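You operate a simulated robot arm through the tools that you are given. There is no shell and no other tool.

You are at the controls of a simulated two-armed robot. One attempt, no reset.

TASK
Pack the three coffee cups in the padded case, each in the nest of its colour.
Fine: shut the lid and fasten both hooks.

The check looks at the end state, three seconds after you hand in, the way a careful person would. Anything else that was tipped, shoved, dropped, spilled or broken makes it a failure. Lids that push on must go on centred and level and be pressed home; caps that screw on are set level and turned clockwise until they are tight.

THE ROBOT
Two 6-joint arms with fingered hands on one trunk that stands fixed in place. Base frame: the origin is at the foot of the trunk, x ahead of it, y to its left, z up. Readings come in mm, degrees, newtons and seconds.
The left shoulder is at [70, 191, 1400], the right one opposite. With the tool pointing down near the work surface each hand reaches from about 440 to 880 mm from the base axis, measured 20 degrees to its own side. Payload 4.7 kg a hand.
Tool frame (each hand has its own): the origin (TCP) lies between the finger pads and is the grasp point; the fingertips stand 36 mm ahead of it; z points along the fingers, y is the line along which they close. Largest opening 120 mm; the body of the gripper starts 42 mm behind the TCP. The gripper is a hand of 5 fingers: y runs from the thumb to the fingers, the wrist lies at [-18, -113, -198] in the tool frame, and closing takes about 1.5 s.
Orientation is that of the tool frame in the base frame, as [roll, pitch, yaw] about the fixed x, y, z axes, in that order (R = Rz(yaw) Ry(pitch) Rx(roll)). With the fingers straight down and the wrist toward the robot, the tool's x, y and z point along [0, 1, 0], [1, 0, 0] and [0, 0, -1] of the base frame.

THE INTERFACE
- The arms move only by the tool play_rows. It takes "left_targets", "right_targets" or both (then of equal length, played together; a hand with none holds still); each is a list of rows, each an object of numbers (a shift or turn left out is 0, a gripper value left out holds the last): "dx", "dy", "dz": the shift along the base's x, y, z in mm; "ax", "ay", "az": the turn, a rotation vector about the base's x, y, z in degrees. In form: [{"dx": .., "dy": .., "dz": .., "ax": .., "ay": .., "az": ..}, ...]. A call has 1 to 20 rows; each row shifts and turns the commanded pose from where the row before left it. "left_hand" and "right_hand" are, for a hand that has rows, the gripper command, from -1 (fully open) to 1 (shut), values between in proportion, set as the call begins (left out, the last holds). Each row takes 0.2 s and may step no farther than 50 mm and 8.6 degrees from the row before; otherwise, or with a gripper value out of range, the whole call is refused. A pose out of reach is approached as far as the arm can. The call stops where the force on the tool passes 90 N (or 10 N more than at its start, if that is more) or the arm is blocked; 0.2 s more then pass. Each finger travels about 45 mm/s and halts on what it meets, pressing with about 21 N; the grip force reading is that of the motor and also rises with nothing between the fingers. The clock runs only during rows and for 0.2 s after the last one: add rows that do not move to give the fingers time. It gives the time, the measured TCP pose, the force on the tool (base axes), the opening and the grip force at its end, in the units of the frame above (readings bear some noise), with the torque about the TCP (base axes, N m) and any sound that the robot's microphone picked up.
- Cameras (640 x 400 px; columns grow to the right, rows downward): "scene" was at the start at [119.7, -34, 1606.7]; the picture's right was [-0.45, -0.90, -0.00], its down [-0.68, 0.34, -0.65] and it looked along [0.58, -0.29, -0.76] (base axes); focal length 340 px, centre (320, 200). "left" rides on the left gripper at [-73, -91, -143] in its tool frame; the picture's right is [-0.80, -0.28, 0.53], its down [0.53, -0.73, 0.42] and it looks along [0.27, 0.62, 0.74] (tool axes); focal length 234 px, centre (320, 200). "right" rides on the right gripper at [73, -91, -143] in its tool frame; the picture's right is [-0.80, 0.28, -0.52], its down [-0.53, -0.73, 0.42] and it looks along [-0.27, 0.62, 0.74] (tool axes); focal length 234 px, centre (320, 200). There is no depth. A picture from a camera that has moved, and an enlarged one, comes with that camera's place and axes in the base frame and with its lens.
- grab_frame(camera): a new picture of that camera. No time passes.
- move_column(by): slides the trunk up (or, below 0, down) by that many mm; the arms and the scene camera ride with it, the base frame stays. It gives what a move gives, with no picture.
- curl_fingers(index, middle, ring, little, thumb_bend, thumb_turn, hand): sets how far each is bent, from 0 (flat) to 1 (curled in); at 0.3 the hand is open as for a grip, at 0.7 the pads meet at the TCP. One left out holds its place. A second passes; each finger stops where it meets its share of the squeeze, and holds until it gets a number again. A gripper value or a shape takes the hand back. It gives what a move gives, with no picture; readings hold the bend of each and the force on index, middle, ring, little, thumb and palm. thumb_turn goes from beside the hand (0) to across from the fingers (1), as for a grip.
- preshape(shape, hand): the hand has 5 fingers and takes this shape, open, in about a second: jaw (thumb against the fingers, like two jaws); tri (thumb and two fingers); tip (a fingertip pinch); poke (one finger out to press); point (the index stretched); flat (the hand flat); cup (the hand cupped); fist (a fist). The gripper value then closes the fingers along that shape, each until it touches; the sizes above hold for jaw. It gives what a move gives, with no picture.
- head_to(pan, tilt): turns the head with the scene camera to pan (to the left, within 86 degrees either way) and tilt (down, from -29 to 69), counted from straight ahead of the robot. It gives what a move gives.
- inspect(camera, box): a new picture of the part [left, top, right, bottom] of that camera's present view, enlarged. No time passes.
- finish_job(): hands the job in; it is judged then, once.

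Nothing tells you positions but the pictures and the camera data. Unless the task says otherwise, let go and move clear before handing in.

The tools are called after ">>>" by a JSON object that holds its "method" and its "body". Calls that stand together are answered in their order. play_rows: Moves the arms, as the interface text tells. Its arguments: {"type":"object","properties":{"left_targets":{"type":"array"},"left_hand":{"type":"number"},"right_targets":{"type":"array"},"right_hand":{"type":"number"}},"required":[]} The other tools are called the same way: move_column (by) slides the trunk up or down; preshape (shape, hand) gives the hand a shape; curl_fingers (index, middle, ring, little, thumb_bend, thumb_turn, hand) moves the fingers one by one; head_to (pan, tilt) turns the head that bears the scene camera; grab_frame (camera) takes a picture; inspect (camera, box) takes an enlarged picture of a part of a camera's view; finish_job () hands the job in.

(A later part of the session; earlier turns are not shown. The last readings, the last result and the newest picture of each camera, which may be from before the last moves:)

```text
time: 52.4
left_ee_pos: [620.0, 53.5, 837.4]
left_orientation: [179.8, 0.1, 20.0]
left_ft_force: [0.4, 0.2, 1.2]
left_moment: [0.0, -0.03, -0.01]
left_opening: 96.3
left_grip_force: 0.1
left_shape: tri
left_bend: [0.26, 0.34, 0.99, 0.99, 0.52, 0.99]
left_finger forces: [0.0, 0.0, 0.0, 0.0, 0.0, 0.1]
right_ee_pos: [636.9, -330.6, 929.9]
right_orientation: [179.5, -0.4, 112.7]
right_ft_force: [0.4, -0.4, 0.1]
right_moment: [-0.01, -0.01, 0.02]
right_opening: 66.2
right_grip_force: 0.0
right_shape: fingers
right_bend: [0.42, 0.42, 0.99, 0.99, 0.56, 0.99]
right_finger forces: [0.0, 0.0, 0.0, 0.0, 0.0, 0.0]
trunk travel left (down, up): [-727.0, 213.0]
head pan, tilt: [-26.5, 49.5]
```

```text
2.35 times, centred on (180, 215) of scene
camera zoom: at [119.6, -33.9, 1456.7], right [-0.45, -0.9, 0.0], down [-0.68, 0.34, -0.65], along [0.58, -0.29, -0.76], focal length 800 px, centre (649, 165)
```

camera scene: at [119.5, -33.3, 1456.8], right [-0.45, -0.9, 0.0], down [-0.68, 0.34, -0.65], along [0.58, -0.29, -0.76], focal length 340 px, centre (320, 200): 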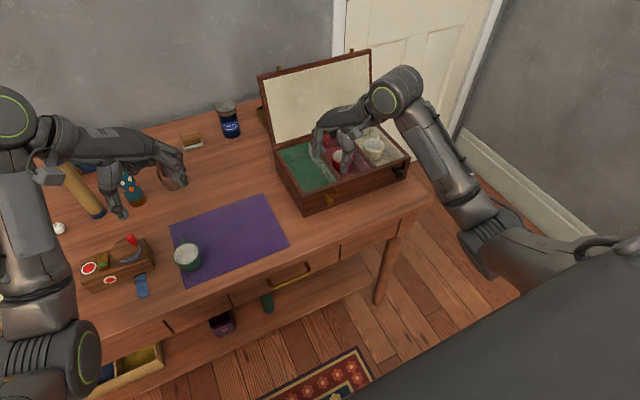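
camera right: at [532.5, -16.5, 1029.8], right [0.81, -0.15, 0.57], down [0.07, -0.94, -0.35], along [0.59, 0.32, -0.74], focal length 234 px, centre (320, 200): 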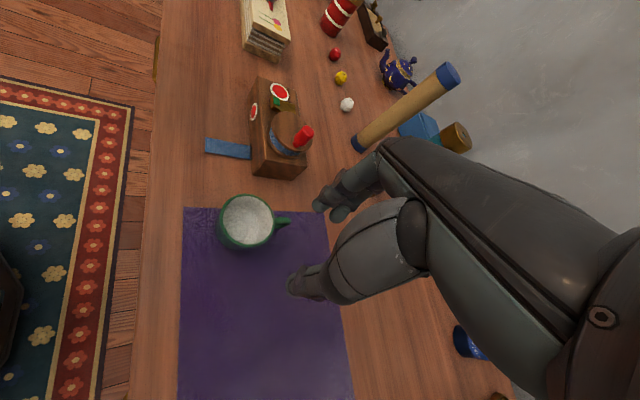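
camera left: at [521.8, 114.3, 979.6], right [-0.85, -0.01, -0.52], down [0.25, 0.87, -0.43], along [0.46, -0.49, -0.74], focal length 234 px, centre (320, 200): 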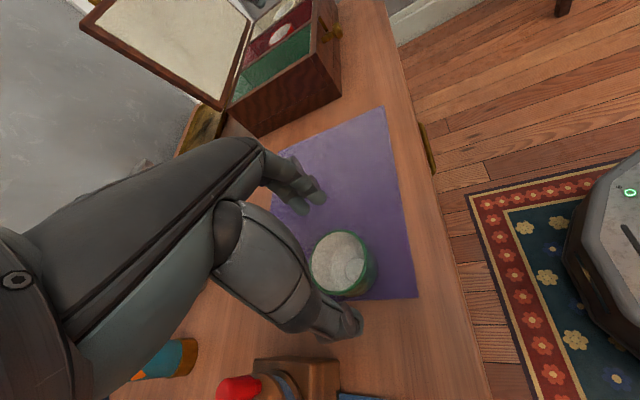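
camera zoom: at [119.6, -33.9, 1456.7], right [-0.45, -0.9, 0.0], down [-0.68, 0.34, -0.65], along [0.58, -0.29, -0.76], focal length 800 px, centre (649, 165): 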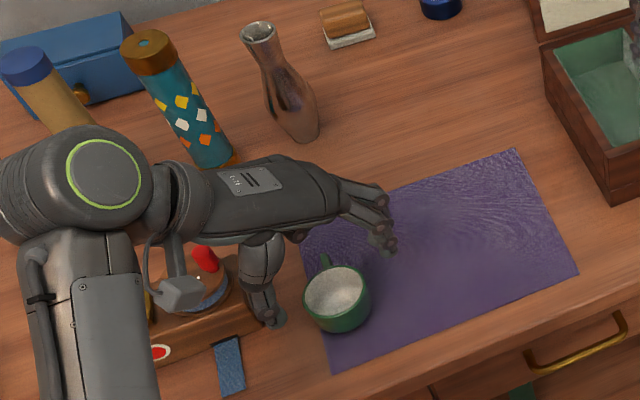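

The thumb will pass close to the box corner, so I'll tuck it in slightly before lowering.

>>> {"method": "curl_fingers", "body": {"hand": "left", "thumb_bend": 0.58}}

>>> {"method": "play_rows", "body": {"left_targets": [{"dx": -1, "dy": 4}, {"dz": -10}, {"dz": -10}, {}]}}

>>> {"method": "grab_frame", "body": {"camera": "left"}}

>>> {"method": "inspect", "body": {"camera": "scene", "box": [130, 190, 250, 300]}}

```text
time: 53.4
left_ee_pos: [621.7, 52.0, 837.2]
left_orientation: [179.7, 0.1, 20.0]
left_ft_force: [0.1, -0.3, -0.4]
left_moment: [-0.02, -0.02, -0.03]
left_opening: 71.2
left_grip_force: 0.1
left_shape: fingers
left_bend: [0.26, 0.34, 0.99, 0.99, 0.57, 0.99]
left_finger forces: [0.1, 0.0, 0.0, 0.0, 0.0, 0.0]
right_ee_pos: [637.0, -330.1, 930.5]
right_orientation: [179.5, -0.2, 112.6]
right_ft_force: [0.8, -0.7, -0.9]
right_moment: [0.01, -0.03, -0.02]
right_opening: 66.2
right_grip_force: 0.0
right_shape: fingers
right_bend: [0.42, 0.42, 0.99, 0.99, 0.56, 0.99]
right_finger forces: [0.1, 0.0, 0.0, 0.0, 0.0, 0.0]
trunk travel left (down, up): [-727.0, 213.0]
head pan, tilt: [-26.5, 49.5]
```

```text
time: 54.4
left_ee_pos: [620.0, 58.5, 818.3]
left_orientation: [179.8, 0.1, 20.0]
left_ft_force: [-0.6, 0.1, 0.9]
left_moment: [0.03, -0.01, -0.04]
left_opening: 71.4
left_grip_force: 0.2
left_shape: fingers
left_bend: [0.26, 0.34, 0.99, 0.99, 0.57, 0.99]
left_finger forces: [0.0, 0.1, 0.0, 0.0, 0.5, 0.1]
right_ee_pos: [637.7, -330.2, 929.5]
right_orientation: [179.7, -0.4, 112.7]
right_ft_force: [0.5, -0.2, 0.3]
right_moment: [0.0, 0.04, -0.03]
right_opening: 66.6
right_grip_force: 0.0
right_shape: fingers
right_bend: [0.42, 0.42, 0.99, 0.99, 0.56, 0.99]
right_finger forces: [0.0, 0.0, 0.0, 0.0, 0.0, 0.0]
trunk travel left (down, up): [-727.0, 213.0]
head pan, tilt: [-26.5, 49.5]
```

```text
taken
camera left: at [520.6, 119.3, 960.1], right [-0.85, -0.01, -0.52], down [0.25, 0.87, -0.43], along [0.46, -0.49, -0.74], focal length 234 px, centre (320, 200)
```

left: 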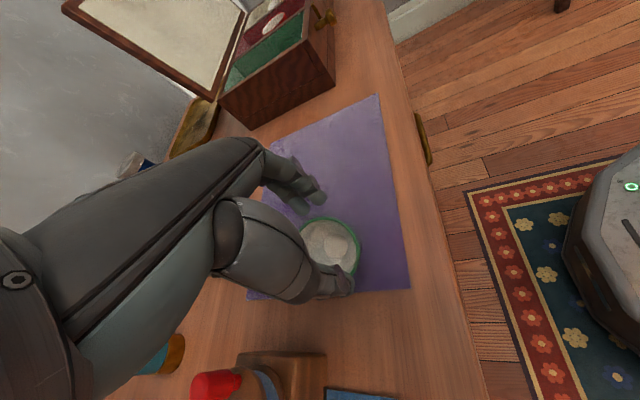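

```text
3.64 times, centred on (190, 245) of scene
camera zoom: at [120.2, -34.1, 1456.6], right [-0.45, -0.9, 0.0], down [-0.68, 0.34, -0.65], along [0.58, -0.29, -0.76], focal length 1236 px, centre (793, 36)
```

zoom: 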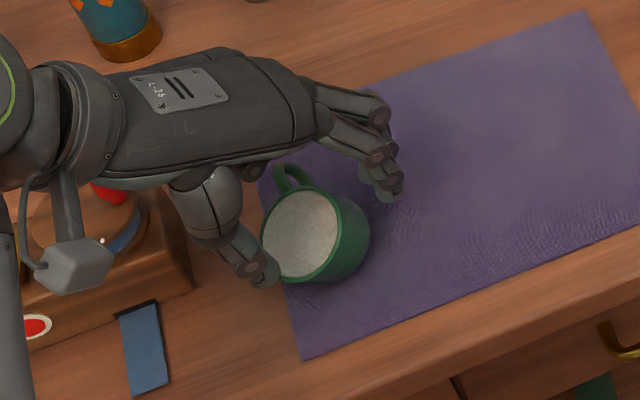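

The thumb is touching the rim and the cup looks tilted. I'm backing straight up.

>>> {"method": "play_rows", "body": {"left_targets": [{"dz": 8}, {"dz": 10}, {"dz": 20}, {}]}}

>>> {"method": "inspect", "body": {"camera": "scene", "box": [130, 190, 250, 300]}}

>>> {"method": "grab_frame", "body": {"camera": "left"}}

```text
time: 55.4
left_ee_pos: [621.3, 58.3, 857.2]
left_orientation: [179.8, 0.1, 20.1]
left_ft_force: [0.1, 0.0, -0.9]
left_moment: [-0.01, -0.02, 0.02]
left_opening: 71.1
left_grip_force: 0.2
left_shape: fingers
left_bend: [0.26, 0.34, 0.99, 0.99, 0.57, 0.99]
left_finger forces: [0.1, 0.0, 0.1, 0.0, 0.0, 0.1]
right_ee_pos: [636.5, -330.1, 929.6]
right_orientation: [179.6, -0.5, 112.7]
right_ft_force: [0.0, 0.4, -0.2]
right_moment: [0.0, -0.03, -0.03]
right_opening: 66.6
right_grip_force: 0.1
right_shape: fingers
right_bend: [0.42, 0.42, 0.99, 0.99, 0.56, 0.99]
right_finger forces: [0.1, 0.0, 0.0, 0.0, 0.0, 0.0]
trunk travel left (down, up): [-727.0, 213.0]
head pan, tilt: [-26.5, 49.5]
```

```text
3.64 times, centred on (190, 245) of scene
camera zoom: at [119.8, -33.8, 1456.7], right [-0.45, -0.9, 0.0], down [-0.68, 0.34, -0.65], along [0.58, -0.29, -0.76], focal length 1236 px, centre (793, 36)
```

zoom: 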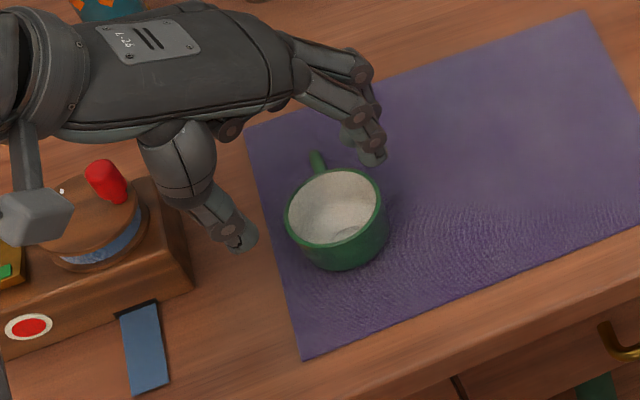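

```text
taken
camera left: at [521.3, 120.1, 999.9], right [-0.85, -0.01, -0.52], down [0.25, 0.87, -0.43], along [0.46, -0.5, -0.74], focal length 234 px, centre (320, 200)
```

left: 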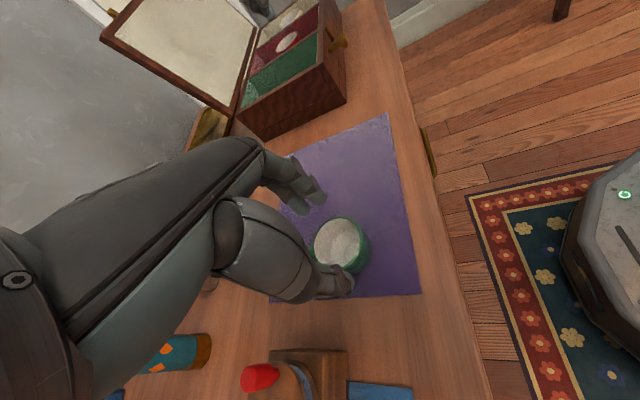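

The cup is upright again, shifted to about (628,38), which is also farther from the box. I'll re-open the left hand and re-centre on it.

>>> {"method": "play_rows", "body": {"left_targets": [{"dx": 3, "dy": -10}, {"dx": 4, "dy": -10}, {}, {}], "left_hand": -0.7}}

>>> {"method": "grab_frame", "body": {"camera": "left"}}

>>> {"method": "inspect", "body": {"camera": "scene", "box": [130, 190, 250, 300]}}

```text
time: 56.4
left_ee_pos: [626.1, 38.1, 858.2]
left_orientation: [179.8, 0.2, 19.9]
left_ft_force: [-0.2, -0.2, 0.4]
left_moment: [0.01, 0.05, -0.01]
left_opening: 101.7
left_grip_force: 0.1
left_shape: tri
left_bend: [0.26, 0.33, 0.99, 0.99, 0.47, 0.99]
left_finger forces: [0.0, 0.0, 0.0, 0.1, 0.0, 0.0]
right_ee_pos: [637.0, -330.3, 929.6]
right_orientation: [179.5, -0.5, 112.7]
right_ft_force: [-0.2, -0.7, 0.0]
right_moment: [-0.03, 0.02, 0.01]
right_opening: 66.4
right_grip_force: 0.0
right_shape: fingers
right_bend: [0.42, 0.42, 0.99, 0.99, 0.56, 0.99]
right_finger forces: [0.0, 0.0, 0.0, 0.0, 0.0, 0.0]
trunk travel left (down, up): [-727.0, 213.0]
head pan, tilt: [-26.5, 49.5]
```

```text
taken
camera left: at [527.7, 99.0, 1000.0], right [-0.85, -0.01, -0.52], down [0.25, 0.87, -0.43], along [0.46, -0.49, -0.74], focal length 234 px, centre (320, 200)
```

left: 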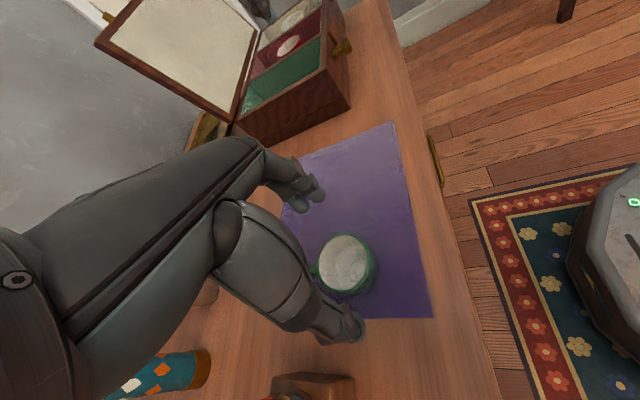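

```text
3.64 times, centred on (190, 245) of scene
camera zoom: at [119.7, -34.0, 1456.7], right [-0.45, -0.9, 0.0], down [-0.68, 0.34, -0.65], along [0.58, -0.29, -0.76], focal length 1236 px, centre (793, 36)
```

zoom: 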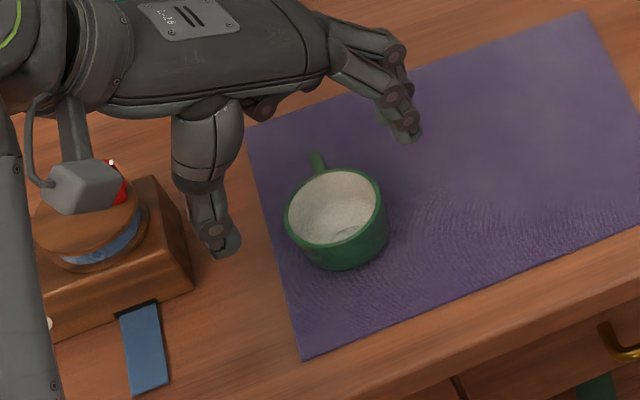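

>>> {"method": "play_rows", "body": {"left_targets": [{"dx": 2, "dy": 1, "dz": -15}, {"dz": -15}, {}]}}

>>> {"method": "grab_frame", "body": {"camera": "left"}}

>>> {"method": "inspect", "body": {"camera": "scene", "box": [130, 190, 250, 300]}}

```text
time: 57.1
left_ee_pos: [628.9, 39.9, 827.2]
left_orientation: [179.9, 0.1, 20.0]
left_ft_force: [0.5, -0.4, 0.2]
left_moment: [-0.03, -0.01, -0.01]
left_opening: 101.8
left_grip_force: 0.0
left_shape: tri
left_bend: [0.26, 0.33, 0.99, 0.99, 0.47, 0.99]
left_finger forces: [0.0, 0.0, 0.0, 0.0, 0.1, 0.0]
right_ee_pos: [636.9, -330.7, 930.3]
right_orientation: [179.4, -0.2, 112.7]
right_ft_force: [0.0, 0.1, -0.4]
right_moment: [0.01, -0.02, -0.01]
right_opening: 66.6
right_grip_force: 0.0
right_shape: fingers
right_bend: [0.42, 0.42, 0.99, 0.99, 0.56, 0.99]
right_finger forces: [0.1, 0.1, 0.0, 0.0, 0.0, 0.0]
trunk travel left (down, up): [-727.0, 213.0]
head pan, tilt: [-26.5, 49.5]
```

```text
taken
camera left: at [529.1, 100.4, 969.5], right [-0.85, -0.01, -0.52], down [0.25, 0.87, -0.43], along [0.46, -0.49, -0.74], focal length 234 px, centre (320, 200)
```

left: 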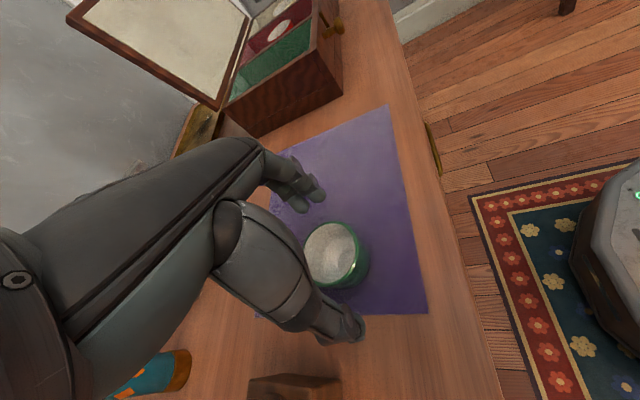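

```text
3.64 times, centred on (190, 245) of scene
camera zoom: at [119.6, -33.8, 1456.7], right [-0.45, -0.9, 0.0], down [-0.68, 0.34, -0.65], along [0.58, -0.29, -0.76], focal length 1236 px, centre (793, 36)
```

zoom: 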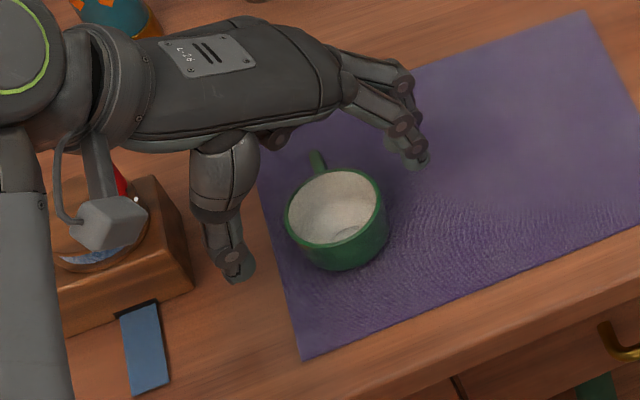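

>>> {"method": "play_rows", "body": {"left_targets": [{"dz": -16}, {"dz": -15}, {}]}}

>>> {"method": "inspect", "body": {"camera": "scene", "box": [130, 190, 250, 300]}}

>>> {"method": "grab_frame", "body": {"camera": "left"}}

```text
time: 58.0
left_ee_pos: [628.8, 39.0, 795.4]
left_orientation: [179.8, 0.0, 19.9]
left_ft_force: [0.8, -0.2, -0.3]
left_moment: [0.0, -0.02, -0.01]
left_opening: 101.4
left_grip_force: 0.0
left_shape: tri
left_bend: [0.26, 0.33, 0.99, 0.99, 0.47, 0.99]
left_finger forces: [0.0, 0.0, 0.0, 0.0, 0.0, 0.0]
right_ee_pos: [636.1, -330.6, 929.9]
right_orientation: [179.5, -0.3, 112.7]
right_ft_force: [-0.1, -0.8, 0.2]
right_moment: [0.02, -0.03, 0.02]
right_opening: 66.1
right_grip_force: 0.0
right_shape: fingers
right_bend: [0.42, 0.42, 0.99, 0.99, 0.56, 0.99]
right_finger forces: [0.0, 0.1, 0.0, 0.0, 0.0, 0.1]
trunk travel left (down, up): [-727.0, 213.0]
head pan, tilt: [-26.5, 49.5]
```

```text
3.64 times, centred on (190, 245) of scene
camera zoom: at [119.6, -33.8, 1456.7], right [-0.45, -0.9, 0.0], down [-0.68, 0.34, -0.65], along [0.58, -0.29, -0.76], focal length 1236 px, centre (793, 36)
```

zoom: 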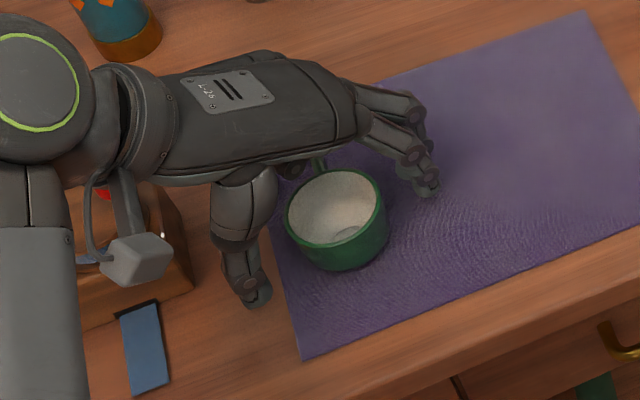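

```text
taken
camera left: at [529.2, 100.4, 937.9], right [-0.85, -0.01, -0.53], down [0.25, 0.87, -0.43], along [0.46, -0.5, -0.74], focal length 234 px, centre (320, 200)
```

left: 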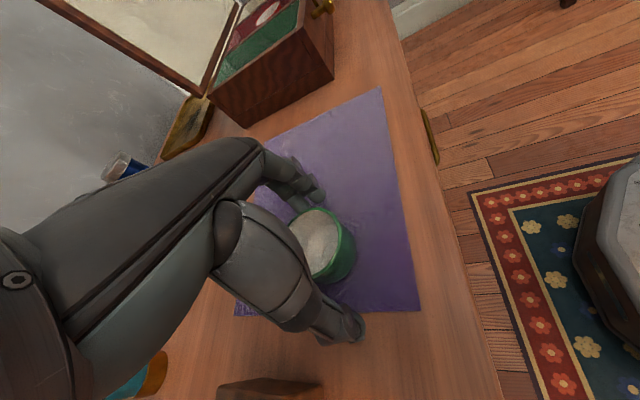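

>>> {"method": "play_rows", "body": {"left_targets": [{}, {}, {}, {}, {}, {}, {}, {}], "left_hand": 0.4}}

>>> {"method": "play_rows", "body": {"left_targets": [{"dz": 8}, {"dz": 12}, {"dz": 15}, {}]}}

>>> {"method": "inspect", "body": {"camera": "scene", "box": [130, 190, 250, 300]}}

```text
time: 59.8
left_ee_pos: [629.4, 39.4, 795.9]
left_orientation: [179.7, 0.1, 20.0]
left_ft_force: [0.1, -0.5, -0.2]
left_moment: [-0.01, 0.02, -0.01]
left_opening: 42.9
left_grip_force: 20.7
left_shape: tri
left_bend: [0.74, 0.51, 1.0, 1.0, 0.73, 1.0]
left_finger forces: [9.0, 9.3, 0.0, 0.1, 18.5, 0.0]
right_ee_pos: [637.0, -330.4, 929.8]
right_orientation: [179.7, -0.3, 112.7]
right_ft_force: [-0.3, 0.7, -0.9]
right_moment: [0.0, -0.01, -0.01]
right_opening: 66.5
right_grip_force: 0.0
right_shape: fingers
right_bend: [0.42, 0.42, 0.99, 0.99, 0.56, 0.99]
right_finger forces: [0.0, 0.1, 0.0, 0.1, 0.1, 0.0]
trunk travel left (down, up): [-727.0, 213.0]
head pan, tilt: [-26.5, 49.5]
```

```text
time: 60.8
left_ee_pos: [628.7, 39.0, 831.0]
left_orientation: [179.8, 0.1, 19.9]
left_ft_force: [-0.2, 0.2, -1.0]
left_moment: [-0.01, -0.01, -0.04]
left_opening: 43.1
left_grip_force: 20.9
left_shape: tri
left_bend: [0.74, 0.51, 1.0, 1.0, 0.73, 1.0]
left_finger forces: [9.0, 9.3, 0.0, 0.0, 18.5, 0.1]
right_ee_pos: [636.8, -329.9, 929.1]
right_orientation: [179.6, -0.2, 112.8]
right_ft_force: [-0.1, 0.2, 0.1]
right_moment: [0.01, 0.0, 0.02]
right_opening: 66.3
right_grip_force: 0.1
right_shape: fingers
right_bend: [0.42, 0.42, 0.99, 0.99, 0.56, 0.99]
right_finger forces: [0.0, 0.0, 0.1, 0.1, 0.0, 0.0]
trunk travel left (down, up): [-727.0, 213.0]
head pan, tilt: [-26.5, 49.5]
```

```text
3.64 times, centred on (190, 245) of scene
camera zoom: at [119.8, -33.7, 1456.7], right [-0.45, -0.9, 0.0], down [-0.68, 0.34, -0.65], along [0.58, -0.29, -0.76], focal length 1236 px, centre (793, 36)
```

zoom: 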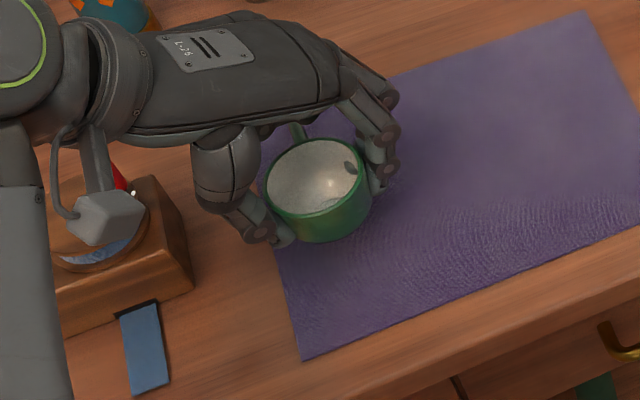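

The green cup is held. I'll carry it to the middle of the mat, around (690,-35), where the right arm can take it.

>>> {"method": "play_rows", "body": {"left_targets": [{"dx": 10, "dy": -12}, {"dx": 10, "dy": -12}, {"dx": 10, "dy": -12}, {"dx": 10, "dy": -12}, {"dx": 11, "dy": -12}, {"dx": 10, "dy": -12}, {}]}}

>>> {"method": "grab_frame", "body": {"camera": "scene"}}

```text
time: 62.4
left_ee_pos: [691.6, -33.2, 831.4]
left_orientation: [179.7, 0.1, 20.0]
left_ft_force: [0.5, 0.2, -1.5]
left_moment: [-0.02, 0.0, -0.01]
left_opening: 43.3
left_grip_force: 21.1
left_shape: tri
left_bend: [0.74, 0.51, 1.0, 1.0, 0.73, 1.0]
left_finger forces: [9.1, 9.1, 0.0, 0.1, 18.5, 0.0]
right_ee_pos: [636.9, -329.3, 930.5]
right_orientation: [179.5, -0.2, 112.7]
right_ft_force: [-0.3, 0.0, -0.2]
right_moment: [-0.03, -0.01, -0.02]
right_opening: 66.5
right_grip_force: 0.0
right_shape: fingers
right_bend: [0.42, 0.42, 0.99, 0.99, 0.56, 0.99]
right_finger forces: [0.0, 0.1, 0.0, 0.1, 0.1, 0.0]
trunk travel left (down, up): [-727.0, 213.0]
head pan, tilt: [-26.5, 49.5]
```

```text
taken
camera scene: at [119.6, -33.4, 1456.7], right [-0.45, -0.9, 0.0], down [-0.68, 0.34, -0.65], along [0.58, -0.29, -0.76], focal length 340 px, centre (320, 200)
```

scene: 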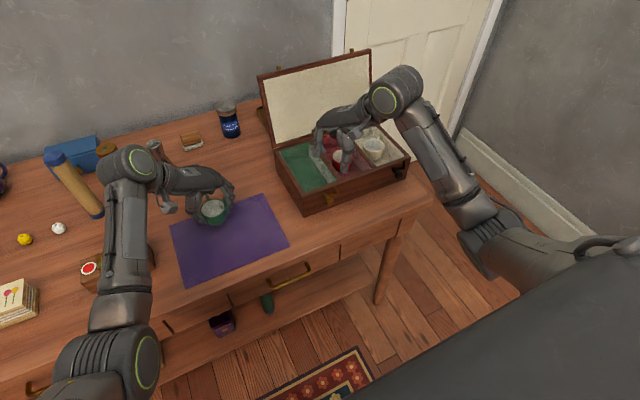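

>>> {"method": "play_rows", "body": {"left_targets": [{"dy": -8, "dz": -15}, {"dy": -8, "dz": -10}, {"dz": -8}, {}]}}

>>> {"method": "play_rows", "body": {"left_targets": [{"dz": -2}, {}]}}

```text
time: 63.4
left_ee_pos: [690.2, -49.8, 797.0]
left_orientation: [179.9, 0.1, 20.0]
left_ft_force: [-0.1, 0.2, -0.8]
left_moment: [-0.02, 0.03, 0.01]
left_opening: 42.8
left_grip_force: 21.0
left_shape: tri
left_bend: [0.74, 0.51, 1.0, 1.0, 0.73, 1.0]
left_finger forces: [9.0, 9.2, 0.1, 0.1, 18.5, 0.0]
right_ee_pos: [636.7, -330.2, 930.0]
right_orientation: [179.5, -0.4, 112.6]
right_ft_force: [0.1, 0.8, 0.0]
right_moment: [-0.01, -0.02, 0.03]
right_opening: 66.5
right_grip_force: 0.0
right_shape: fingers
right_bend: [0.42, 0.42, 0.99, 0.99, 0.56, 0.99]
right_finger forces: [0.0, 0.0, 0.0, 0.0, 0.0, 0.0]
trunk travel left (down, up): [-727.0, 213.0]
head pan, tilt: [-26.5, 49.5]
```

```text
time: 64.0
left_ee_pos: [690.2, -49.3, 795.2]
left_orientation: [179.8, 0.0, 20.0]
left_ft_force: [0.3, -0.5, -1.1]
left_moment: [-0.02, -0.02, -0.01]
left_opening: 42.9
left_grip_force: 21.3
left_shape: tri
left_bend: [0.74, 0.51, 1.0, 1.0, 0.73, 1.0]
left_finger forces: [9.0, 9.1, 0.1, 0.0, 18.5, 0.0]
right_ee_pos: [636.8, -331.0, 929.4]
right_orientation: [179.5, -0.4, 112.8]
right_ft_force: [-0.4, 0.3, 0.3]
right_moment: [0.01, 0.03, -0.04]
right_opening: 66.3
right_grip_force: 0.0
right_shape: fingers
right_bend: [0.42, 0.42, 0.99, 0.99, 0.56, 0.99]
right_finger forces: [0.1, 0.0, 0.1, 0.0, 0.0, 0.0]
trunk travel left (down, up): [-727.0, 213.0]
head pan, tilt: [-26.5, 49.5]
```

>>> {"method": "play_rows", "body": {"left_targets": [{"dz": -1.5}, {}]}}

>>> {"method": "play_rows", "body": {"left_targets": [{}, {}, {}, {}, {}, {}], "left_hand": -0.7}}

>>> {"method": "play_rows", "body": {"left_targets": [{"dz": 15}, {"dz": 25}, {"dz": 35}, {"dz": 40}, {"dz": 40, "dy": 10}, {"dz": 40, "dy": 30}, {"dy": 40}, {"dy": 40}, {"dy": 40}, {"dy": 40}, {"dy": 40}, {}]}}

>>> {"method": "grab_frame", "body": {"camera": "scene"}}

>>> {"method": "inspect", "body": {"camera": "scene", "box": [160, 160, 300, 290]}}

```text
time: 64.5
left_ee_pos: [691.0, -49.4, 794.3]
left_orientation: [179.8, 0.1, 20.0]
left_ft_force: [-0.1, -0.7, 2.7]
left_moment: [0.0, -0.01, 0.0]
left_opening: 43.1
left_grip_force: 20.9
left_shape: tri
left_bend: [0.74, 0.51, 1.0, 1.0, 0.73, 1.0]
left_finger forces: [9.0, 9.4, 0.0, 0.0, 18.6, 0.0]
right_ee_pos: [636.8, -329.6, 929.8]
right_orientation: [179.6, -0.3, 112.7]
right_ft_force: [-0.8, 0.5, 0.2]
right_moment: [0.05, 0.02, -0.03]
right_opening: 66.4
right_grip_force: 0.0
right_shape: fingers
right_bend: [0.42, 0.42, 0.99, 0.99, 0.56, 0.99]
right_finger forces: [0.1, 0.0, 0.1, 0.0, 0.1, 0.0]
trunk travel left (down, up): [-727.0, 213.0]
head pan, tilt: [-26.5, 49.5]
```

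```text
time: 66.0
left_ee_pos: [690.6, -48.8, 794.4]
left_orientation: [179.8, 0.1, 20.0]
left_ft_force: [0.1, -1.0, -0.2]
left_moment: [0.0, -0.01, 0.01]
left_opening: 102.1
left_grip_force: 0.0
left_shape: tri
left_bend: [0.26, 0.33, 0.99, 0.99, 0.47, 0.99]
left_finger forces: [0.1, 0.0, 0.1, 0.1, 0.0, 0.0]
right_ee_pos: [638.4, -330.4, 930.0]
right_orientation: [179.4, -0.3, 112.7]
right_ft_force: [-0.2, -0.1, -0.9]
right_moment: [0.0, -0.01, -0.02]
right_opening: 66.5
right_grip_force: 0.0
right_shape: fingers
right_bend: [0.42, 0.42, 0.99, 0.99, 0.56, 0.99]
right_finger forces: [0.1, 0.1, 0.1, 0.0, 0.1, 0.0]
trunk travel left (down, up): [-727.0, 213.0]
head pan, tilt: [-26.5, 49.5]
```

```text
time: 68.5
left_ee_pos: [690.5, 190.0, 988.4]
left_orientation: [179.9, 0.1, 20.1]
left_ft_force: [0.6, -0.6, 0.7]
left_moment: [0.01, -0.01, 0.0]
left_opening: 102.1
left_grip_force: 0.1
left_shape: tri
left_bend: [0.26, 0.33, 0.99, 0.99, 0.47, 0.99]
left_finger forces: [0.0, 0.1, 0.0, 0.0, 0.0, 0.0]
right_ee_pos: [637.0, -331.8, 928.9]
right_orientation: [179.6, -0.4, 112.8]
right_ft_force: [0.1, -0.5, -0.2]
right_moment: [0.03, -0.01, 0.01]
right_opening: 66.3
right_grip_force: 0.0
right_shape: fingers
right_bend: [0.42, 0.42, 0.99, 0.99, 0.56, 0.99]
right_finger forces: [0.1, 0.0, 0.0, 0.0, 0.0, 0.0]
trunk travel left (down, up): [-727.0, 213.0]
head pan, tilt: [-26.5, 49.5]
```

```text
taken
camera scene: at [119.8, -35.0, 1456.7], right [-0.45, -0.9, 0.0], down [-0.68, 0.34, -0.65], along [0.58, -0.29, -0.76], focal length 340 px, centre (320, 200)
```

scene: 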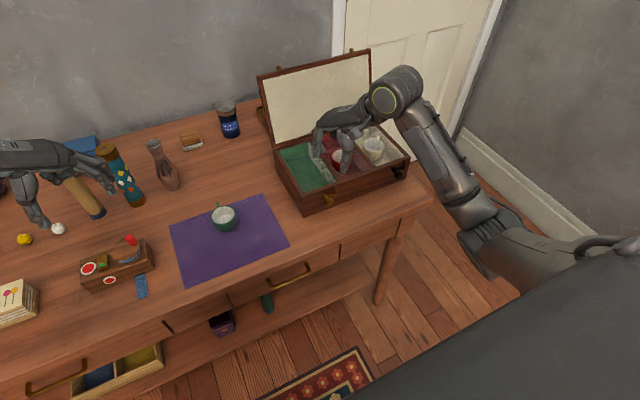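

```text
3.08 times, centred on (230, 225) of scene
camera zoom: at [119.8, -35.0, 1456.7], right [-0.45, -0.9, 0.0], down [-0.68, 0.34, -0.65], along [0.58, -0.29, -0.76], focal length 1046 px, centre (597, 123)
```

zoom: 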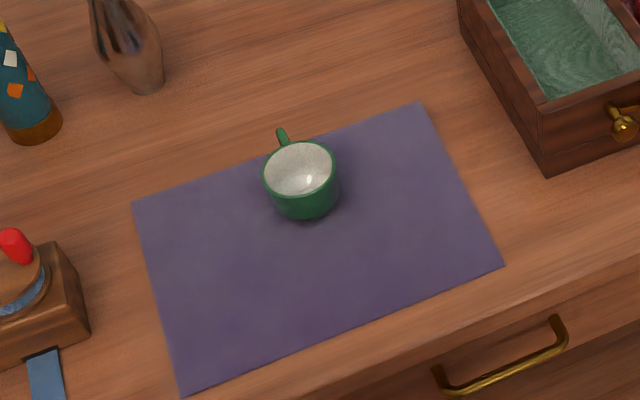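

Green cup now stands at about (692,-50). The right hand goes over it.

>>> {"method": "play_rows", "body": {"right_targets": [{"dx": 7, "dy": 35, "az": 6}, {"dx": 7, "dy": 35, "az": 6}, {"dx": 7, "dy": 35, "az": 6}, {"dx": 7, "dy": 35, "az": 6}, {"dx": 7, "dy": 35, "az": 6}, {"dx": 7, "dy": 35, "az": 6}, {"dx": 7, "dy": 35, "az": 6}, {"dx": 6, "dy": 35, "az": 5.2}, {}], "right_hand": -0.6}}

>>> {"method": "grab_frame", "body": {"camera": "right"}}

>>> {"method": "inspect", "body": {"camera": "scene", "box": [140, 110, 300, 270]}}

```text
time: 70.5
left_ee_pos: [689.4, 191.5, 988.5]
left_orientation: [179.8, 0.3, 20.1]
left_ft_force: [0.6, 0.4, 0.8]
left_moment: [0.04, -0.01, 0.0]
left_opening: 101.7
left_grip_force: 0.0
left_shape: tri
left_bend: [0.26, 0.33, 0.99, 0.99, 0.47, 0.99]
left_finger forces: [0.0, 0.1, 0.0, 0.0, 0.1, 0.0]
right_ee_pos: [692.8, -47.3, 928.1]
right_orientation: [179.5, -0.4, 159.9]
right_ft_force: [0.6, -0.1, 0.2]
right_moment: [0.0, 0.01, -0.04]
right_opening: 95.8
right_grip_force: 0.1
right_shape: tri
right_bend: [0.26, 0.34, 0.99, 0.99, 0.52, 0.99]
right_finger forces: [0.1, 0.1, 0.0, 0.1, 0.1, 0.0]
trunk travel left (down, up): [-727.0, 213.0]
head pan, tilt: [-26.5, 49.5]
```

```text
taken
camera right: at [592.7, -110.1, 1070.8], right [0.85, -0.02, 0.52], down [0.25, -0.87, -0.43], along [0.46, 0.5, -0.73], focal length 234 px, centre (320, 200)
```

right: 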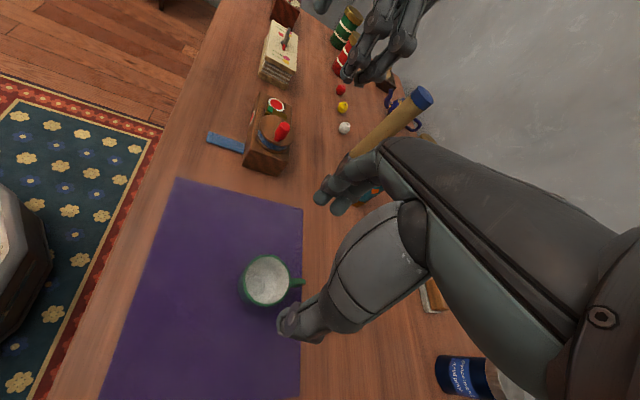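

```text
2.50 times, centred on (220, 190) of scene
camera zoom: at [119.5, -34.7, 1456.7], right [-0.45, -0.9, 0.0], down [-0.68, 0.34, -0.65], along [0.58, -0.29, -0.76], focal length 850 px, centre (570, 225)
```

zoom: 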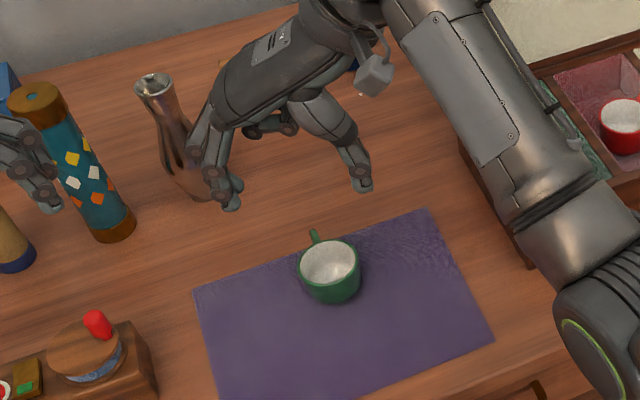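

>>> {"method": "play_rows", "body": {"right_targets": [{"dx": 1, "dy": -3, "dz": -35}, {"dz": -35}, {"dz": -30}, {}]}}

>>> {"method": "grab_frame", "body": {"camera": "right"}}

>>> {"method": "inspect", "body": {"camera": "scene", "box": [160, 140, 280, 260]}}

```text
time: 71.5
left_ee_pos: [689.8, 191.5, 990.3]
left_orientation: [179.8, 0.1, 20.0]
left_ft_force: [0.6, -0.1, 0.4]
left_moment: [-0.02, 0.0, 0.01]
left_opening: 101.9
left_grip_force: 0.0
left_shape: tri
left_bend: [0.26, 0.33, 0.99, 0.99, 0.47, 0.99]
left_finger forces: [0.0, 0.0, 0.1, 0.0, 0.1, 0.0]
right_ee_pos: [692.5, -51.5, 829.2]
right_orientation: [179.5, -0.3, 159.8]
right_ft_force: [-0.7, 0.6, -0.5]
right_moment: [-0.01, -0.01, -0.03]
right_opening: 96.1
right_grip_force: 0.1
right_shape: tri
right_bend: [0.26, 0.34, 0.99, 0.99, 0.52, 0.99]
right_finger forces: [0.0, 0.0, 0.1, 0.1, 0.1, 0.0]
trunk travel left (down, up): [-727.0, 213.0]
head pan, tilt: [-26.5, 49.5]
```

```text
taken
camera right: at [593.5, -113.9, 971.6], right [0.85, -0.02, 0.52], down [0.25, -0.87, -0.43], along [0.46, 0.5, -0.73], focal length 234 px, centre (320, 200)
```

right: 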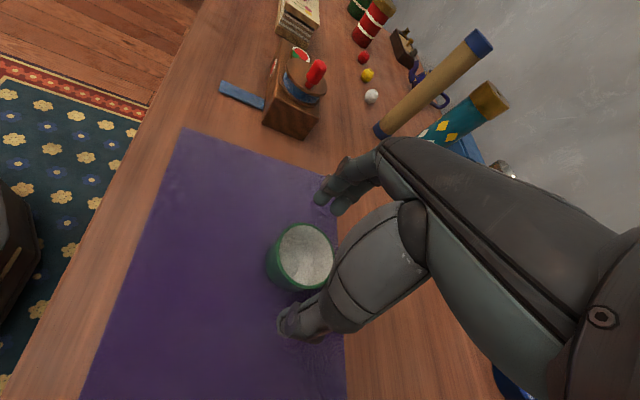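

```text
3.33 times, centred on (220, 200) of scene
camera zoom: at [119.5, -33.7, 1456.8], right [-0.45, -0.9, 0.0], down [-0.68, 0.34, -0.65], along [0.58, -0.29, -0.76], focal length 1133 px, centre (653, 200)
```

zoom: 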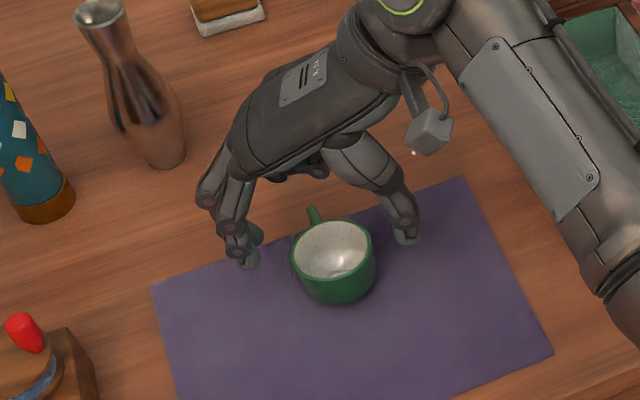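

>>> {"method": "play_rows", "body": {"right_targets": [{"dz": -17}, {"dz": -16}, {}]}}

>>> {"method": "play_rows", "body": {"right_targets": [{}, {}, {}, {}, {}, {}, {}, {}], "right_hand": 0.4}}

>>> {"method": "inspect", "body": {"camera": "scene", "box": [160, 140, 280, 260]}}

```text
time: 72.3
left_ee_pos: [690.2, 191.2, 988.9]
left_orientation: [179.8, 0.1, 19.9]
left_ft_force: [0.4, 0.2, 0.1]
left_moment: [-0.03, -0.03, 0.03]
left_opening: 101.9
left_grip_force: 0.1
left_shape: tri
left_bend: [0.26, 0.33, 0.99, 0.99, 0.47, 0.99]
left_finger forces: [0.0, 0.0, 0.1, 0.1, 0.0, 0.0]
right_ee_pos: [694.5, -51.9, 797.2]
right_orientation: [179.5, -0.3, 159.9]
right_ft_force: [0.0, 0.6, 0.9]
right_moment: [0.0, -0.03, 0.04]
right_opening: 95.6
right_grip_force: 0.0
right_shape: tri
right_bend: [0.26, 0.34, 0.99, 0.99, 0.52, 0.99]
right_finger forces: [0.1, 0.0, 0.0, 0.0, 0.0, 0.0]
trunk travel left (down, up): [-727.0, 213.0]
head pan, tilt: [-26.5, 49.5]
```

```text
time: 74.2
left_ee_pos: [688.8, 191.2, 987.8]
left_orientation: [179.7, 0.1, 20.0]
left_ft_force: [1.1, -0.1, 0.9]
left_moment: [0.01, 0.01, 0.0]
left_opening: 101.9
left_grip_force: 0.1
left_shape: tri
left_bend: [0.26, 0.33, 0.99, 0.99, 0.47, 0.99]
left_finger forces: [0.0, 0.1, 0.0, 0.1, 0.0, 0.0]
right_ee_pos: [693.2, -51.3, 797.2]
right_orientation: [179.5, -0.4, 159.9]
right_ft_force: [-0.4, 0.2, 0.3]
right_moment: [-0.01, -0.04, 0.03]
right_opening: 43.4
right_grip_force: 21.5
right_shape: tri
right_bend: [0.74, 0.51, 1.0, 1.0, 0.73, 1.0]
right_finger forces: [9.3, 9.4, 0.1, 0.1, 18.7, 0.0]
trunk travel left (down, up): [-727.0, 213.0]
head pan, tilt: [-26.5, 49.5]
```

```text
3.33 times, centred on (220, 200) of scene
camera zoom: at [119.8, -33.6, 1456.7], right [-0.45, -0.9, 0.0], down [-0.68, 0.34, -0.65], along [0.58, -0.29, -0.76], focal length 1133 px, centre (653, 200)
```

zoom: 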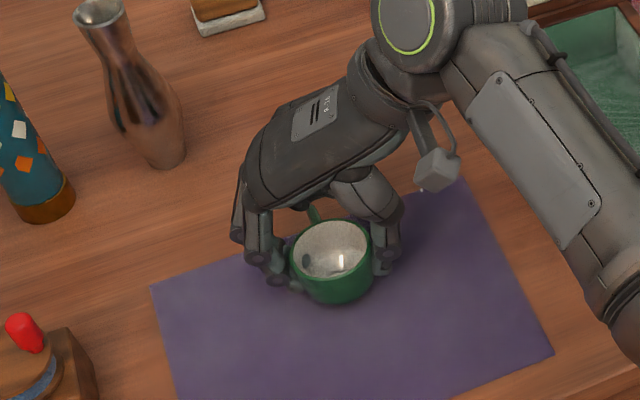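

>>> {"method": "play_rows", "body": {"right_targets": [{"dz": 10}, {"dz": 23}, {"dz": 35}, {"dz": 35}, {"dz": 30}, {"dx": 4, "dy": -34.5, "az": -7.1}, {"dx": 4, "dy": -34.5, "az": -7.1}, {"dx": 4, "dy": -34.5, "az": -7.1}, {"dx": 4, "dy": -34.5, "az": -7.1}, {"dx": 4, "dy": -34.5, "az": -7.1}, {"dx": 4, "dy": -34.5, "az": -7.1}, {"dx": 4, "dy": -34.5, "az": -7.1}, {}]}}

>>> {"method": "grab_frame", "body": {"camera": "right"}}

>>> {"method": "inspect", "body": {"camera": "scene", "box": [250, 60, 420, 220]}}

```text
time: 77.0
left_ee_pos: [691.4, 191.0, 987.9]
left_orientation: [179.7, 0.0, 20.0]
left_ft_force: [-0.3, 0.2, 0.0]
left_moment: [-0.02, -0.01, 0.0]
left_opening: 101.8
left_grip_force: 0.0
left_shape: tri
left_bend: [0.26, 0.33, 0.99, 0.99, 0.47, 0.99]
left_finger forces: [0.0, 0.0, 0.0, 0.0, 0.0, 0.0]
right_ee_pos: [720.8, -293.1, 930.4]
right_orientation: [179.6, -0.3, 110.2]
right_ft_force: [-0.4, -0.4, -0.5]
right_moment: [0.02, -0.04, 0.01]
right_opening: 43.7
right_grip_force: 21.2
right_shape: tri
right_bend: [0.74, 0.51, 1.0, 1.0, 0.73, 1.0]
right_finger forces: [9.3, 9.3, 0.0, 0.1, 18.8, 0.1]
trunk travel left (down, up): [-727.0, 213.0]
head pan, tilt: [-26.5, 49.5]
```

```text
taken
camera right: at [607.9, -257.4, 1074.4], right [0.54, -0.66, 0.52], down [-0.5, -0.75, -0.43], along [0.68, -0.03, -0.73], focal length 234 px, centre (320, 200)
```

right: 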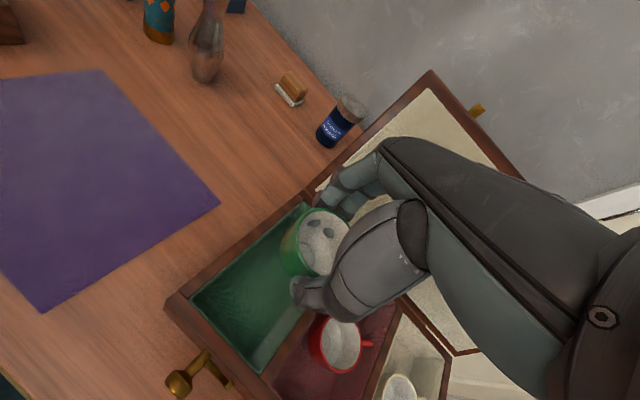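

```text
2.50 times, centred on (335, 140) of scene
camera zoom: at [120.0, -32.9, 1456.7], right [-0.45, -0.9, 0.0], down [-0.68, 0.34, -0.65], along [0.58, -0.29, -0.76], focal length 850 px, centre (282, 350)
```

zoom: 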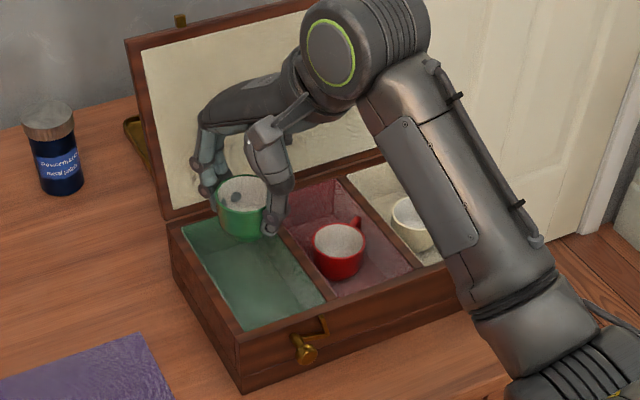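

Aligned with the green nest. Lowering in stages.

>>> {"method": "play_rows", "body": {"right_targets": [{"dz": -30}, {"dz": -30}, {"dz": -24}, {}]}}

>>> {"method": "inspect", "body": {"camera": "scene", "box": [250, 60, 420, 220]}}

>>> {"method": "grab_frame", "body": {"camera": "right"}}

```text
time: 78.0
left_ee_pos: [689.3, 192.5, 988.2]
left_orientation: [179.7, 0.1, 20.0]
left_ft_force: [0.6, -0.9, 0.6]
left_moment: [0.0, 0.01, -0.02]
left_opening: 102.1
left_grip_force: 0.1
left_shape: tri
left_bend: [0.26, 0.33, 0.99, 0.99, 0.47, 0.99]
left_finger forces: [0.1, 0.0, 0.0, 0.0, 0.0, 0.0]
right_ee_pos: [720.4, -293.1, 845.8]
right_orientation: [179.5, -0.3, 110.2]
right_ft_force: [-0.8, 1.1, -0.8]
right_moment: [-0.01, -0.02, -0.01]
right_opening: 43.5
right_grip_force: 20.7
right_shape: tri
right_bend: [0.74, 0.51, 1.0, 1.0, 0.73, 1.0]
right_finger forces: [9.3, 9.3, 0.0, 0.0, 18.7, 0.0]
trunk travel left (down, up): [-727.0, 213.0]
head pan, tilt: [-26.5, 49.5]
```

```text
2.50 times, centred on (335, 140) of scene
camera zoom: at [119.7, -33.6, 1456.7], right [-0.45, -0.9, 0.0], down [-0.68, 0.34, -0.65], along [0.58, -0.29, -0.76], focal length 850 px, centre (282, 350)
```

zoom: 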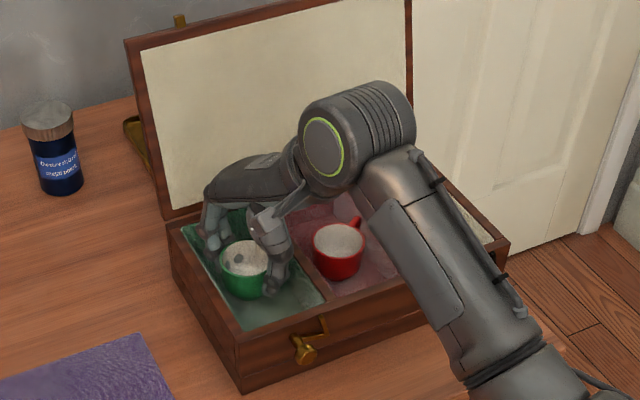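

```text
taken
camera right: at [608.0, -257.8, 988.7], right [0.54, -0.66, 0.52], down [-0.5, -0.75, -0.43], along [0.68, -0.03, -0.73], focal length 234 px, centre (320, 200)
```

right: 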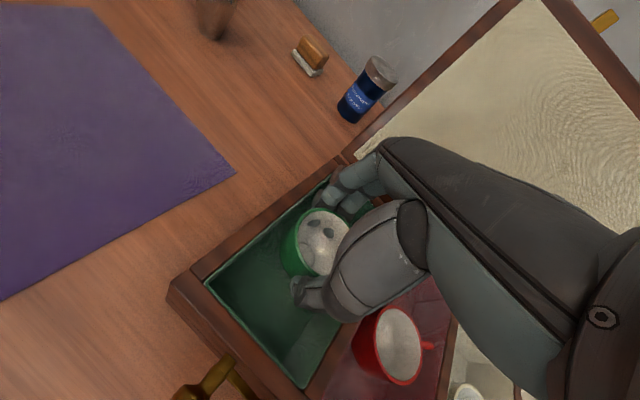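

>>> {"method": "play_rows", "body": {"right_targets": [{"dz": -10}, {"dz": -8}, {}]}}

>>> {"method": "play_rows", "body": {"right_targets": [{"dz": -5}, {}]}}

>>> {"method": "play_rows", "body": {"right_targets": [{"dz": -3}, {}]}}

```text
time: 78.8
left_ee_pos: [691.5, 192.3, 989.0]
left_orientation: [179.9, 0.1, 20.0]
left_ft_force: [0.0, -0.5, -0.1]
left_moment: [0.0, -0.02, -0.02]
left_opening: 101.6
left_grip_force: 0.1
left_shape: tri
left_bend: [0.26, 0.33, 0.99, 0.99, 0.47, 0.99]
left_finger forces: [0.0, 0.0, 0.0, 0.1, 0.0, 0.0]
right_ee_pos: [721.0, -291.8, 828.4]
right_orientation: [179.6, -0.4, 110.1]
right_ft_force: [-0.5, -0.4, -0.4]
right_moment: [0.03, 0.0, -0.02]
right_opening: 43.5
right_grip_force: 21.5
right_shape: tri
right_bend: [0.74, 0.51, 1.0, 1.0, 0.73, 1.0]
right_finger forces: [9.3, 9.3, 0.0, 0.0, 18.7, 0.1]
trunk travel left (down, up): [-727.0, 213.0]
head pan, tilt: [-26.5, 49.5]
```

```text
time: 79.3
left_ee_pos: [689.9, 191.4, 988.5]
left_orientation: [179.8, 0.1, 20.0]
left_ft_force: [-0.6, -0.5, 0.7]
left_moment: [0.0, 0.0, 0.0]
left_opening: 102.0
left_grip_force: 0.1
left_shape: tri
left_bend: [0.26, 0.33, 0.99, 0.99, 0.47, 0.99]
left_finger forces: [0.0, 0.0, 0.0, 0.0, 0.0, 0.1]
right_ee_pos: [720.8, -293.5, 823.5]
right_orientation: [179.5, -0.3, 110.1]
right_ft_force: [-0.8, 0.2, 1.9]
right_moment: [0.0, -0.01, 0.0]
right_opening: 43.7
right_grip_force: 21.0
right_shape: tri
right_bend: [0.74, 0.51, 1.0, 1.0, 0.73, 1.0]
right_finger forces: [9.1, 9.3, 0.1, 0.1, 19.0, 0.0]
trunk travel left (down, up): [-727.0, 213.0]
head pan, tilt: [-26.5, 49.5]
```

```text
time: 80.0
left_ee_pos: [688.9, 191.1, 989.3]
left_orientation: [179.7, 0.0, 20.0]
left_ft_force: [-0.5, -0.5, 0.3]
left_moment: [-0.03, -0.02, -0.03]
left_opening: 101.7
left_grip_force: 0.1
left_shape: tri
left_bend: [0.26, 0.33, 0.99, 0.99, 0.47, 0.99]
left_finger forces: [0.1, 0.0, 0.0, 0.1, 0.0, 0.0]
right_ee_pos: [721.3, -292.3, 821.7]
right_orientation: [179.4, -0.1, 110.2]
right_ft_force: [1.4, -2.4, 13.2]
right_moment: [-0.02, -0.03, -0.03]
right_opening: 44.4
right_grip_force: 20.8
right_shape: tri
right_bend: [0.74, 0.51, 1.0, 1.0, 0.73, 1.0]
right_finger forces: [9.4, 10.5, 0.1, 0.0, 19.6, 0.0]
trunk travel left (down, up): [-727.0, 213.0]
head pan, tilt: [-26.5, 49.5]
```

Floor contact. I'll release and rise.

>>> {"method": "play_rows", "body": {"right_targets": [{"dz": 1}, {}, {}, {}, {}, {}], "right_hand": -0.3}}

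>>> {"method": "play_rows", "body": {"right_targets": [{}, {}, {}], "right_hand": -0.6}}

>>> {"method": "play_rows", "body": {"right_targets": [{"dz": 10}, {"dz": 20}, {"dz": 30}, {"dz": 30}, {"dz": 20}, {}]}}

>>> {"method": "grab_frame", "body": {"camera": "right"}}

>>> {"method": "inspect", "body": {"camera": "scene", "box": [250, 60, 420, 220]}}

```text
time: 81.3
left_ee_pos: [689.1, 191.2, 988.5]
left_orientation: [179.7, 0.0, 20.1]
left_ft_force: [-0.5, 0.5, 0.3]
left_moment: [-0.01, -0.02, 0.0]
left_opening: 101.7
left_grip_force: 0.2
left_shape: tri
left_bend: [0.26, 0.33, 0.99, 0.99, 0.47, 0.99]
left_finger forces: [0.1, 0.1, 0.0, 0.0, 0.1, 0.1]
right_ee_pos: [721.4, -292.9, 820.7]
right_orientation: [179.6, -0.3, 110.3]
right_ft_force: [-0.9, 1.0, 0.9]
right_moment: [0.0, -0.01, 0.01]
right_opening: 77.6
right_grip_force: 0.1
right_shape: tri
right_bend: [0.73, 0.39, 0.99, 0.99, 0.63, 1.0]
right_finger forces: [0.0, 0.0, 0.0, 0.0, 0.0, 0.0]
trunk travel left (down, up): [-727.0, 213.0]
head pan, tilt: [-26.5, 49.5]
```

```text
time: 82.2
left_ee_pos: [689.8, 191.5, 988.3]
left_orientation: [179.9, 0.2, 20.0]
left_ft_force: [-0.1, 0.6, 0.4]
left_moment: [0.0, -0.01, -0.03]
left_opening: 101.8
left_grip_force: 0.1
left_shape: tri
left_bend: [0.26, 0.33, 0.99, 0.99, 0.47, 0.99]
left_finger forces: [0.0, 0.0, 0.1, 0.1, 0.1, 0.0]
right_ee_pos: [721.0, -293.1, 820.4]
right_orientation: [179.5, -0.3, 110.2]
right_ft_force: [0.2, 0.6, 0.1]
right_moment: [0.01, 0.0, -0.04]
right_opening: 95.6
right_grip_force: 0.1
right_shape: tri
right_bend: [0.26, 0.34, 0.99, 0.99, 0.52, 0.99]
right_finger forces: [0.0, 0.0, 0.0, 0.0, 0.1, 0.0]
trunk travel left (down, up): [-727.0, 213.0]
head pan, tilt: [-26.5, 49.5]
```

```text
time: 83.5
left_ee_pos: [690.3, 191.1, 988.2]
left_orientation: [179.8, 0.0, 20.0]
left_ft_force: [0.2, 0.4, 0.3]
left_moment: [0.01, 0.03, 0.0]
left_opening: 101.6
left_grip_force: 0.0
left_shape: tri
left_bend: [0.26, 0.33, 0.99, 0.99, 0.47, 0.99]
left_finger forces: [0.0, 0.0, 0.1, 0.0, 0.1, 0.0]
right_ee_pos: [720.4, -293.3, 931.1]
right_orientation: [179.6, -0.4, 110.1]
right_ft_force: [-0.1, -0.4, 0.2]
right_moment: [0.0, 0.0, -0.03]
right_opening: 95.5
right_grip_force: 0.1
right_shape: tri
right_bend: [0.26, 0.34, 0.99, 0.99, 0.52, 0.99]
right_finger forces: [0.0, 0.0, 0.0, 0.0, 0.0, 0.0]
trunk travel left (down, up): [-727.0, 213.0]
head pan, tilt: [-26.5, 49.5]
```

```text
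taken
camera right: at [608.4, -258.5, 1073.7], right [0.54, -0.66, 0.52], down [-0.5, -0.75, -0.43], along [0.68, -0.03, -0.73], focal length 234 px, centre (320, 200)
```

right: 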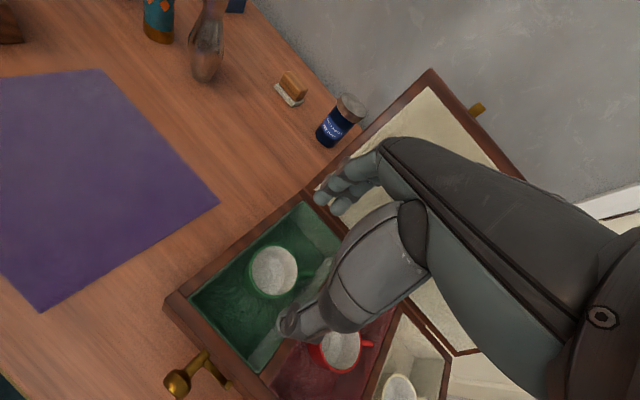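

```text
2.50 times, centred on (335, 140) of scene
camera zoom: at [119.8, -33.8, 1456.7], right [-0.45, -0.9, 0.0], down [-0.68, 0.34, -0.65], along [0.58, -0.29, -0.76], focal length 850 px, centre (282, 350)
```

zoom: 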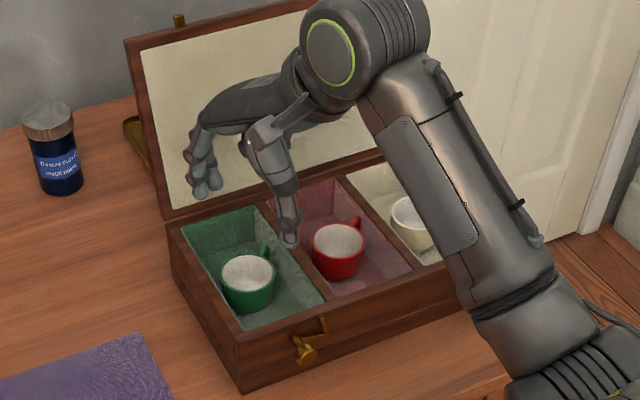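

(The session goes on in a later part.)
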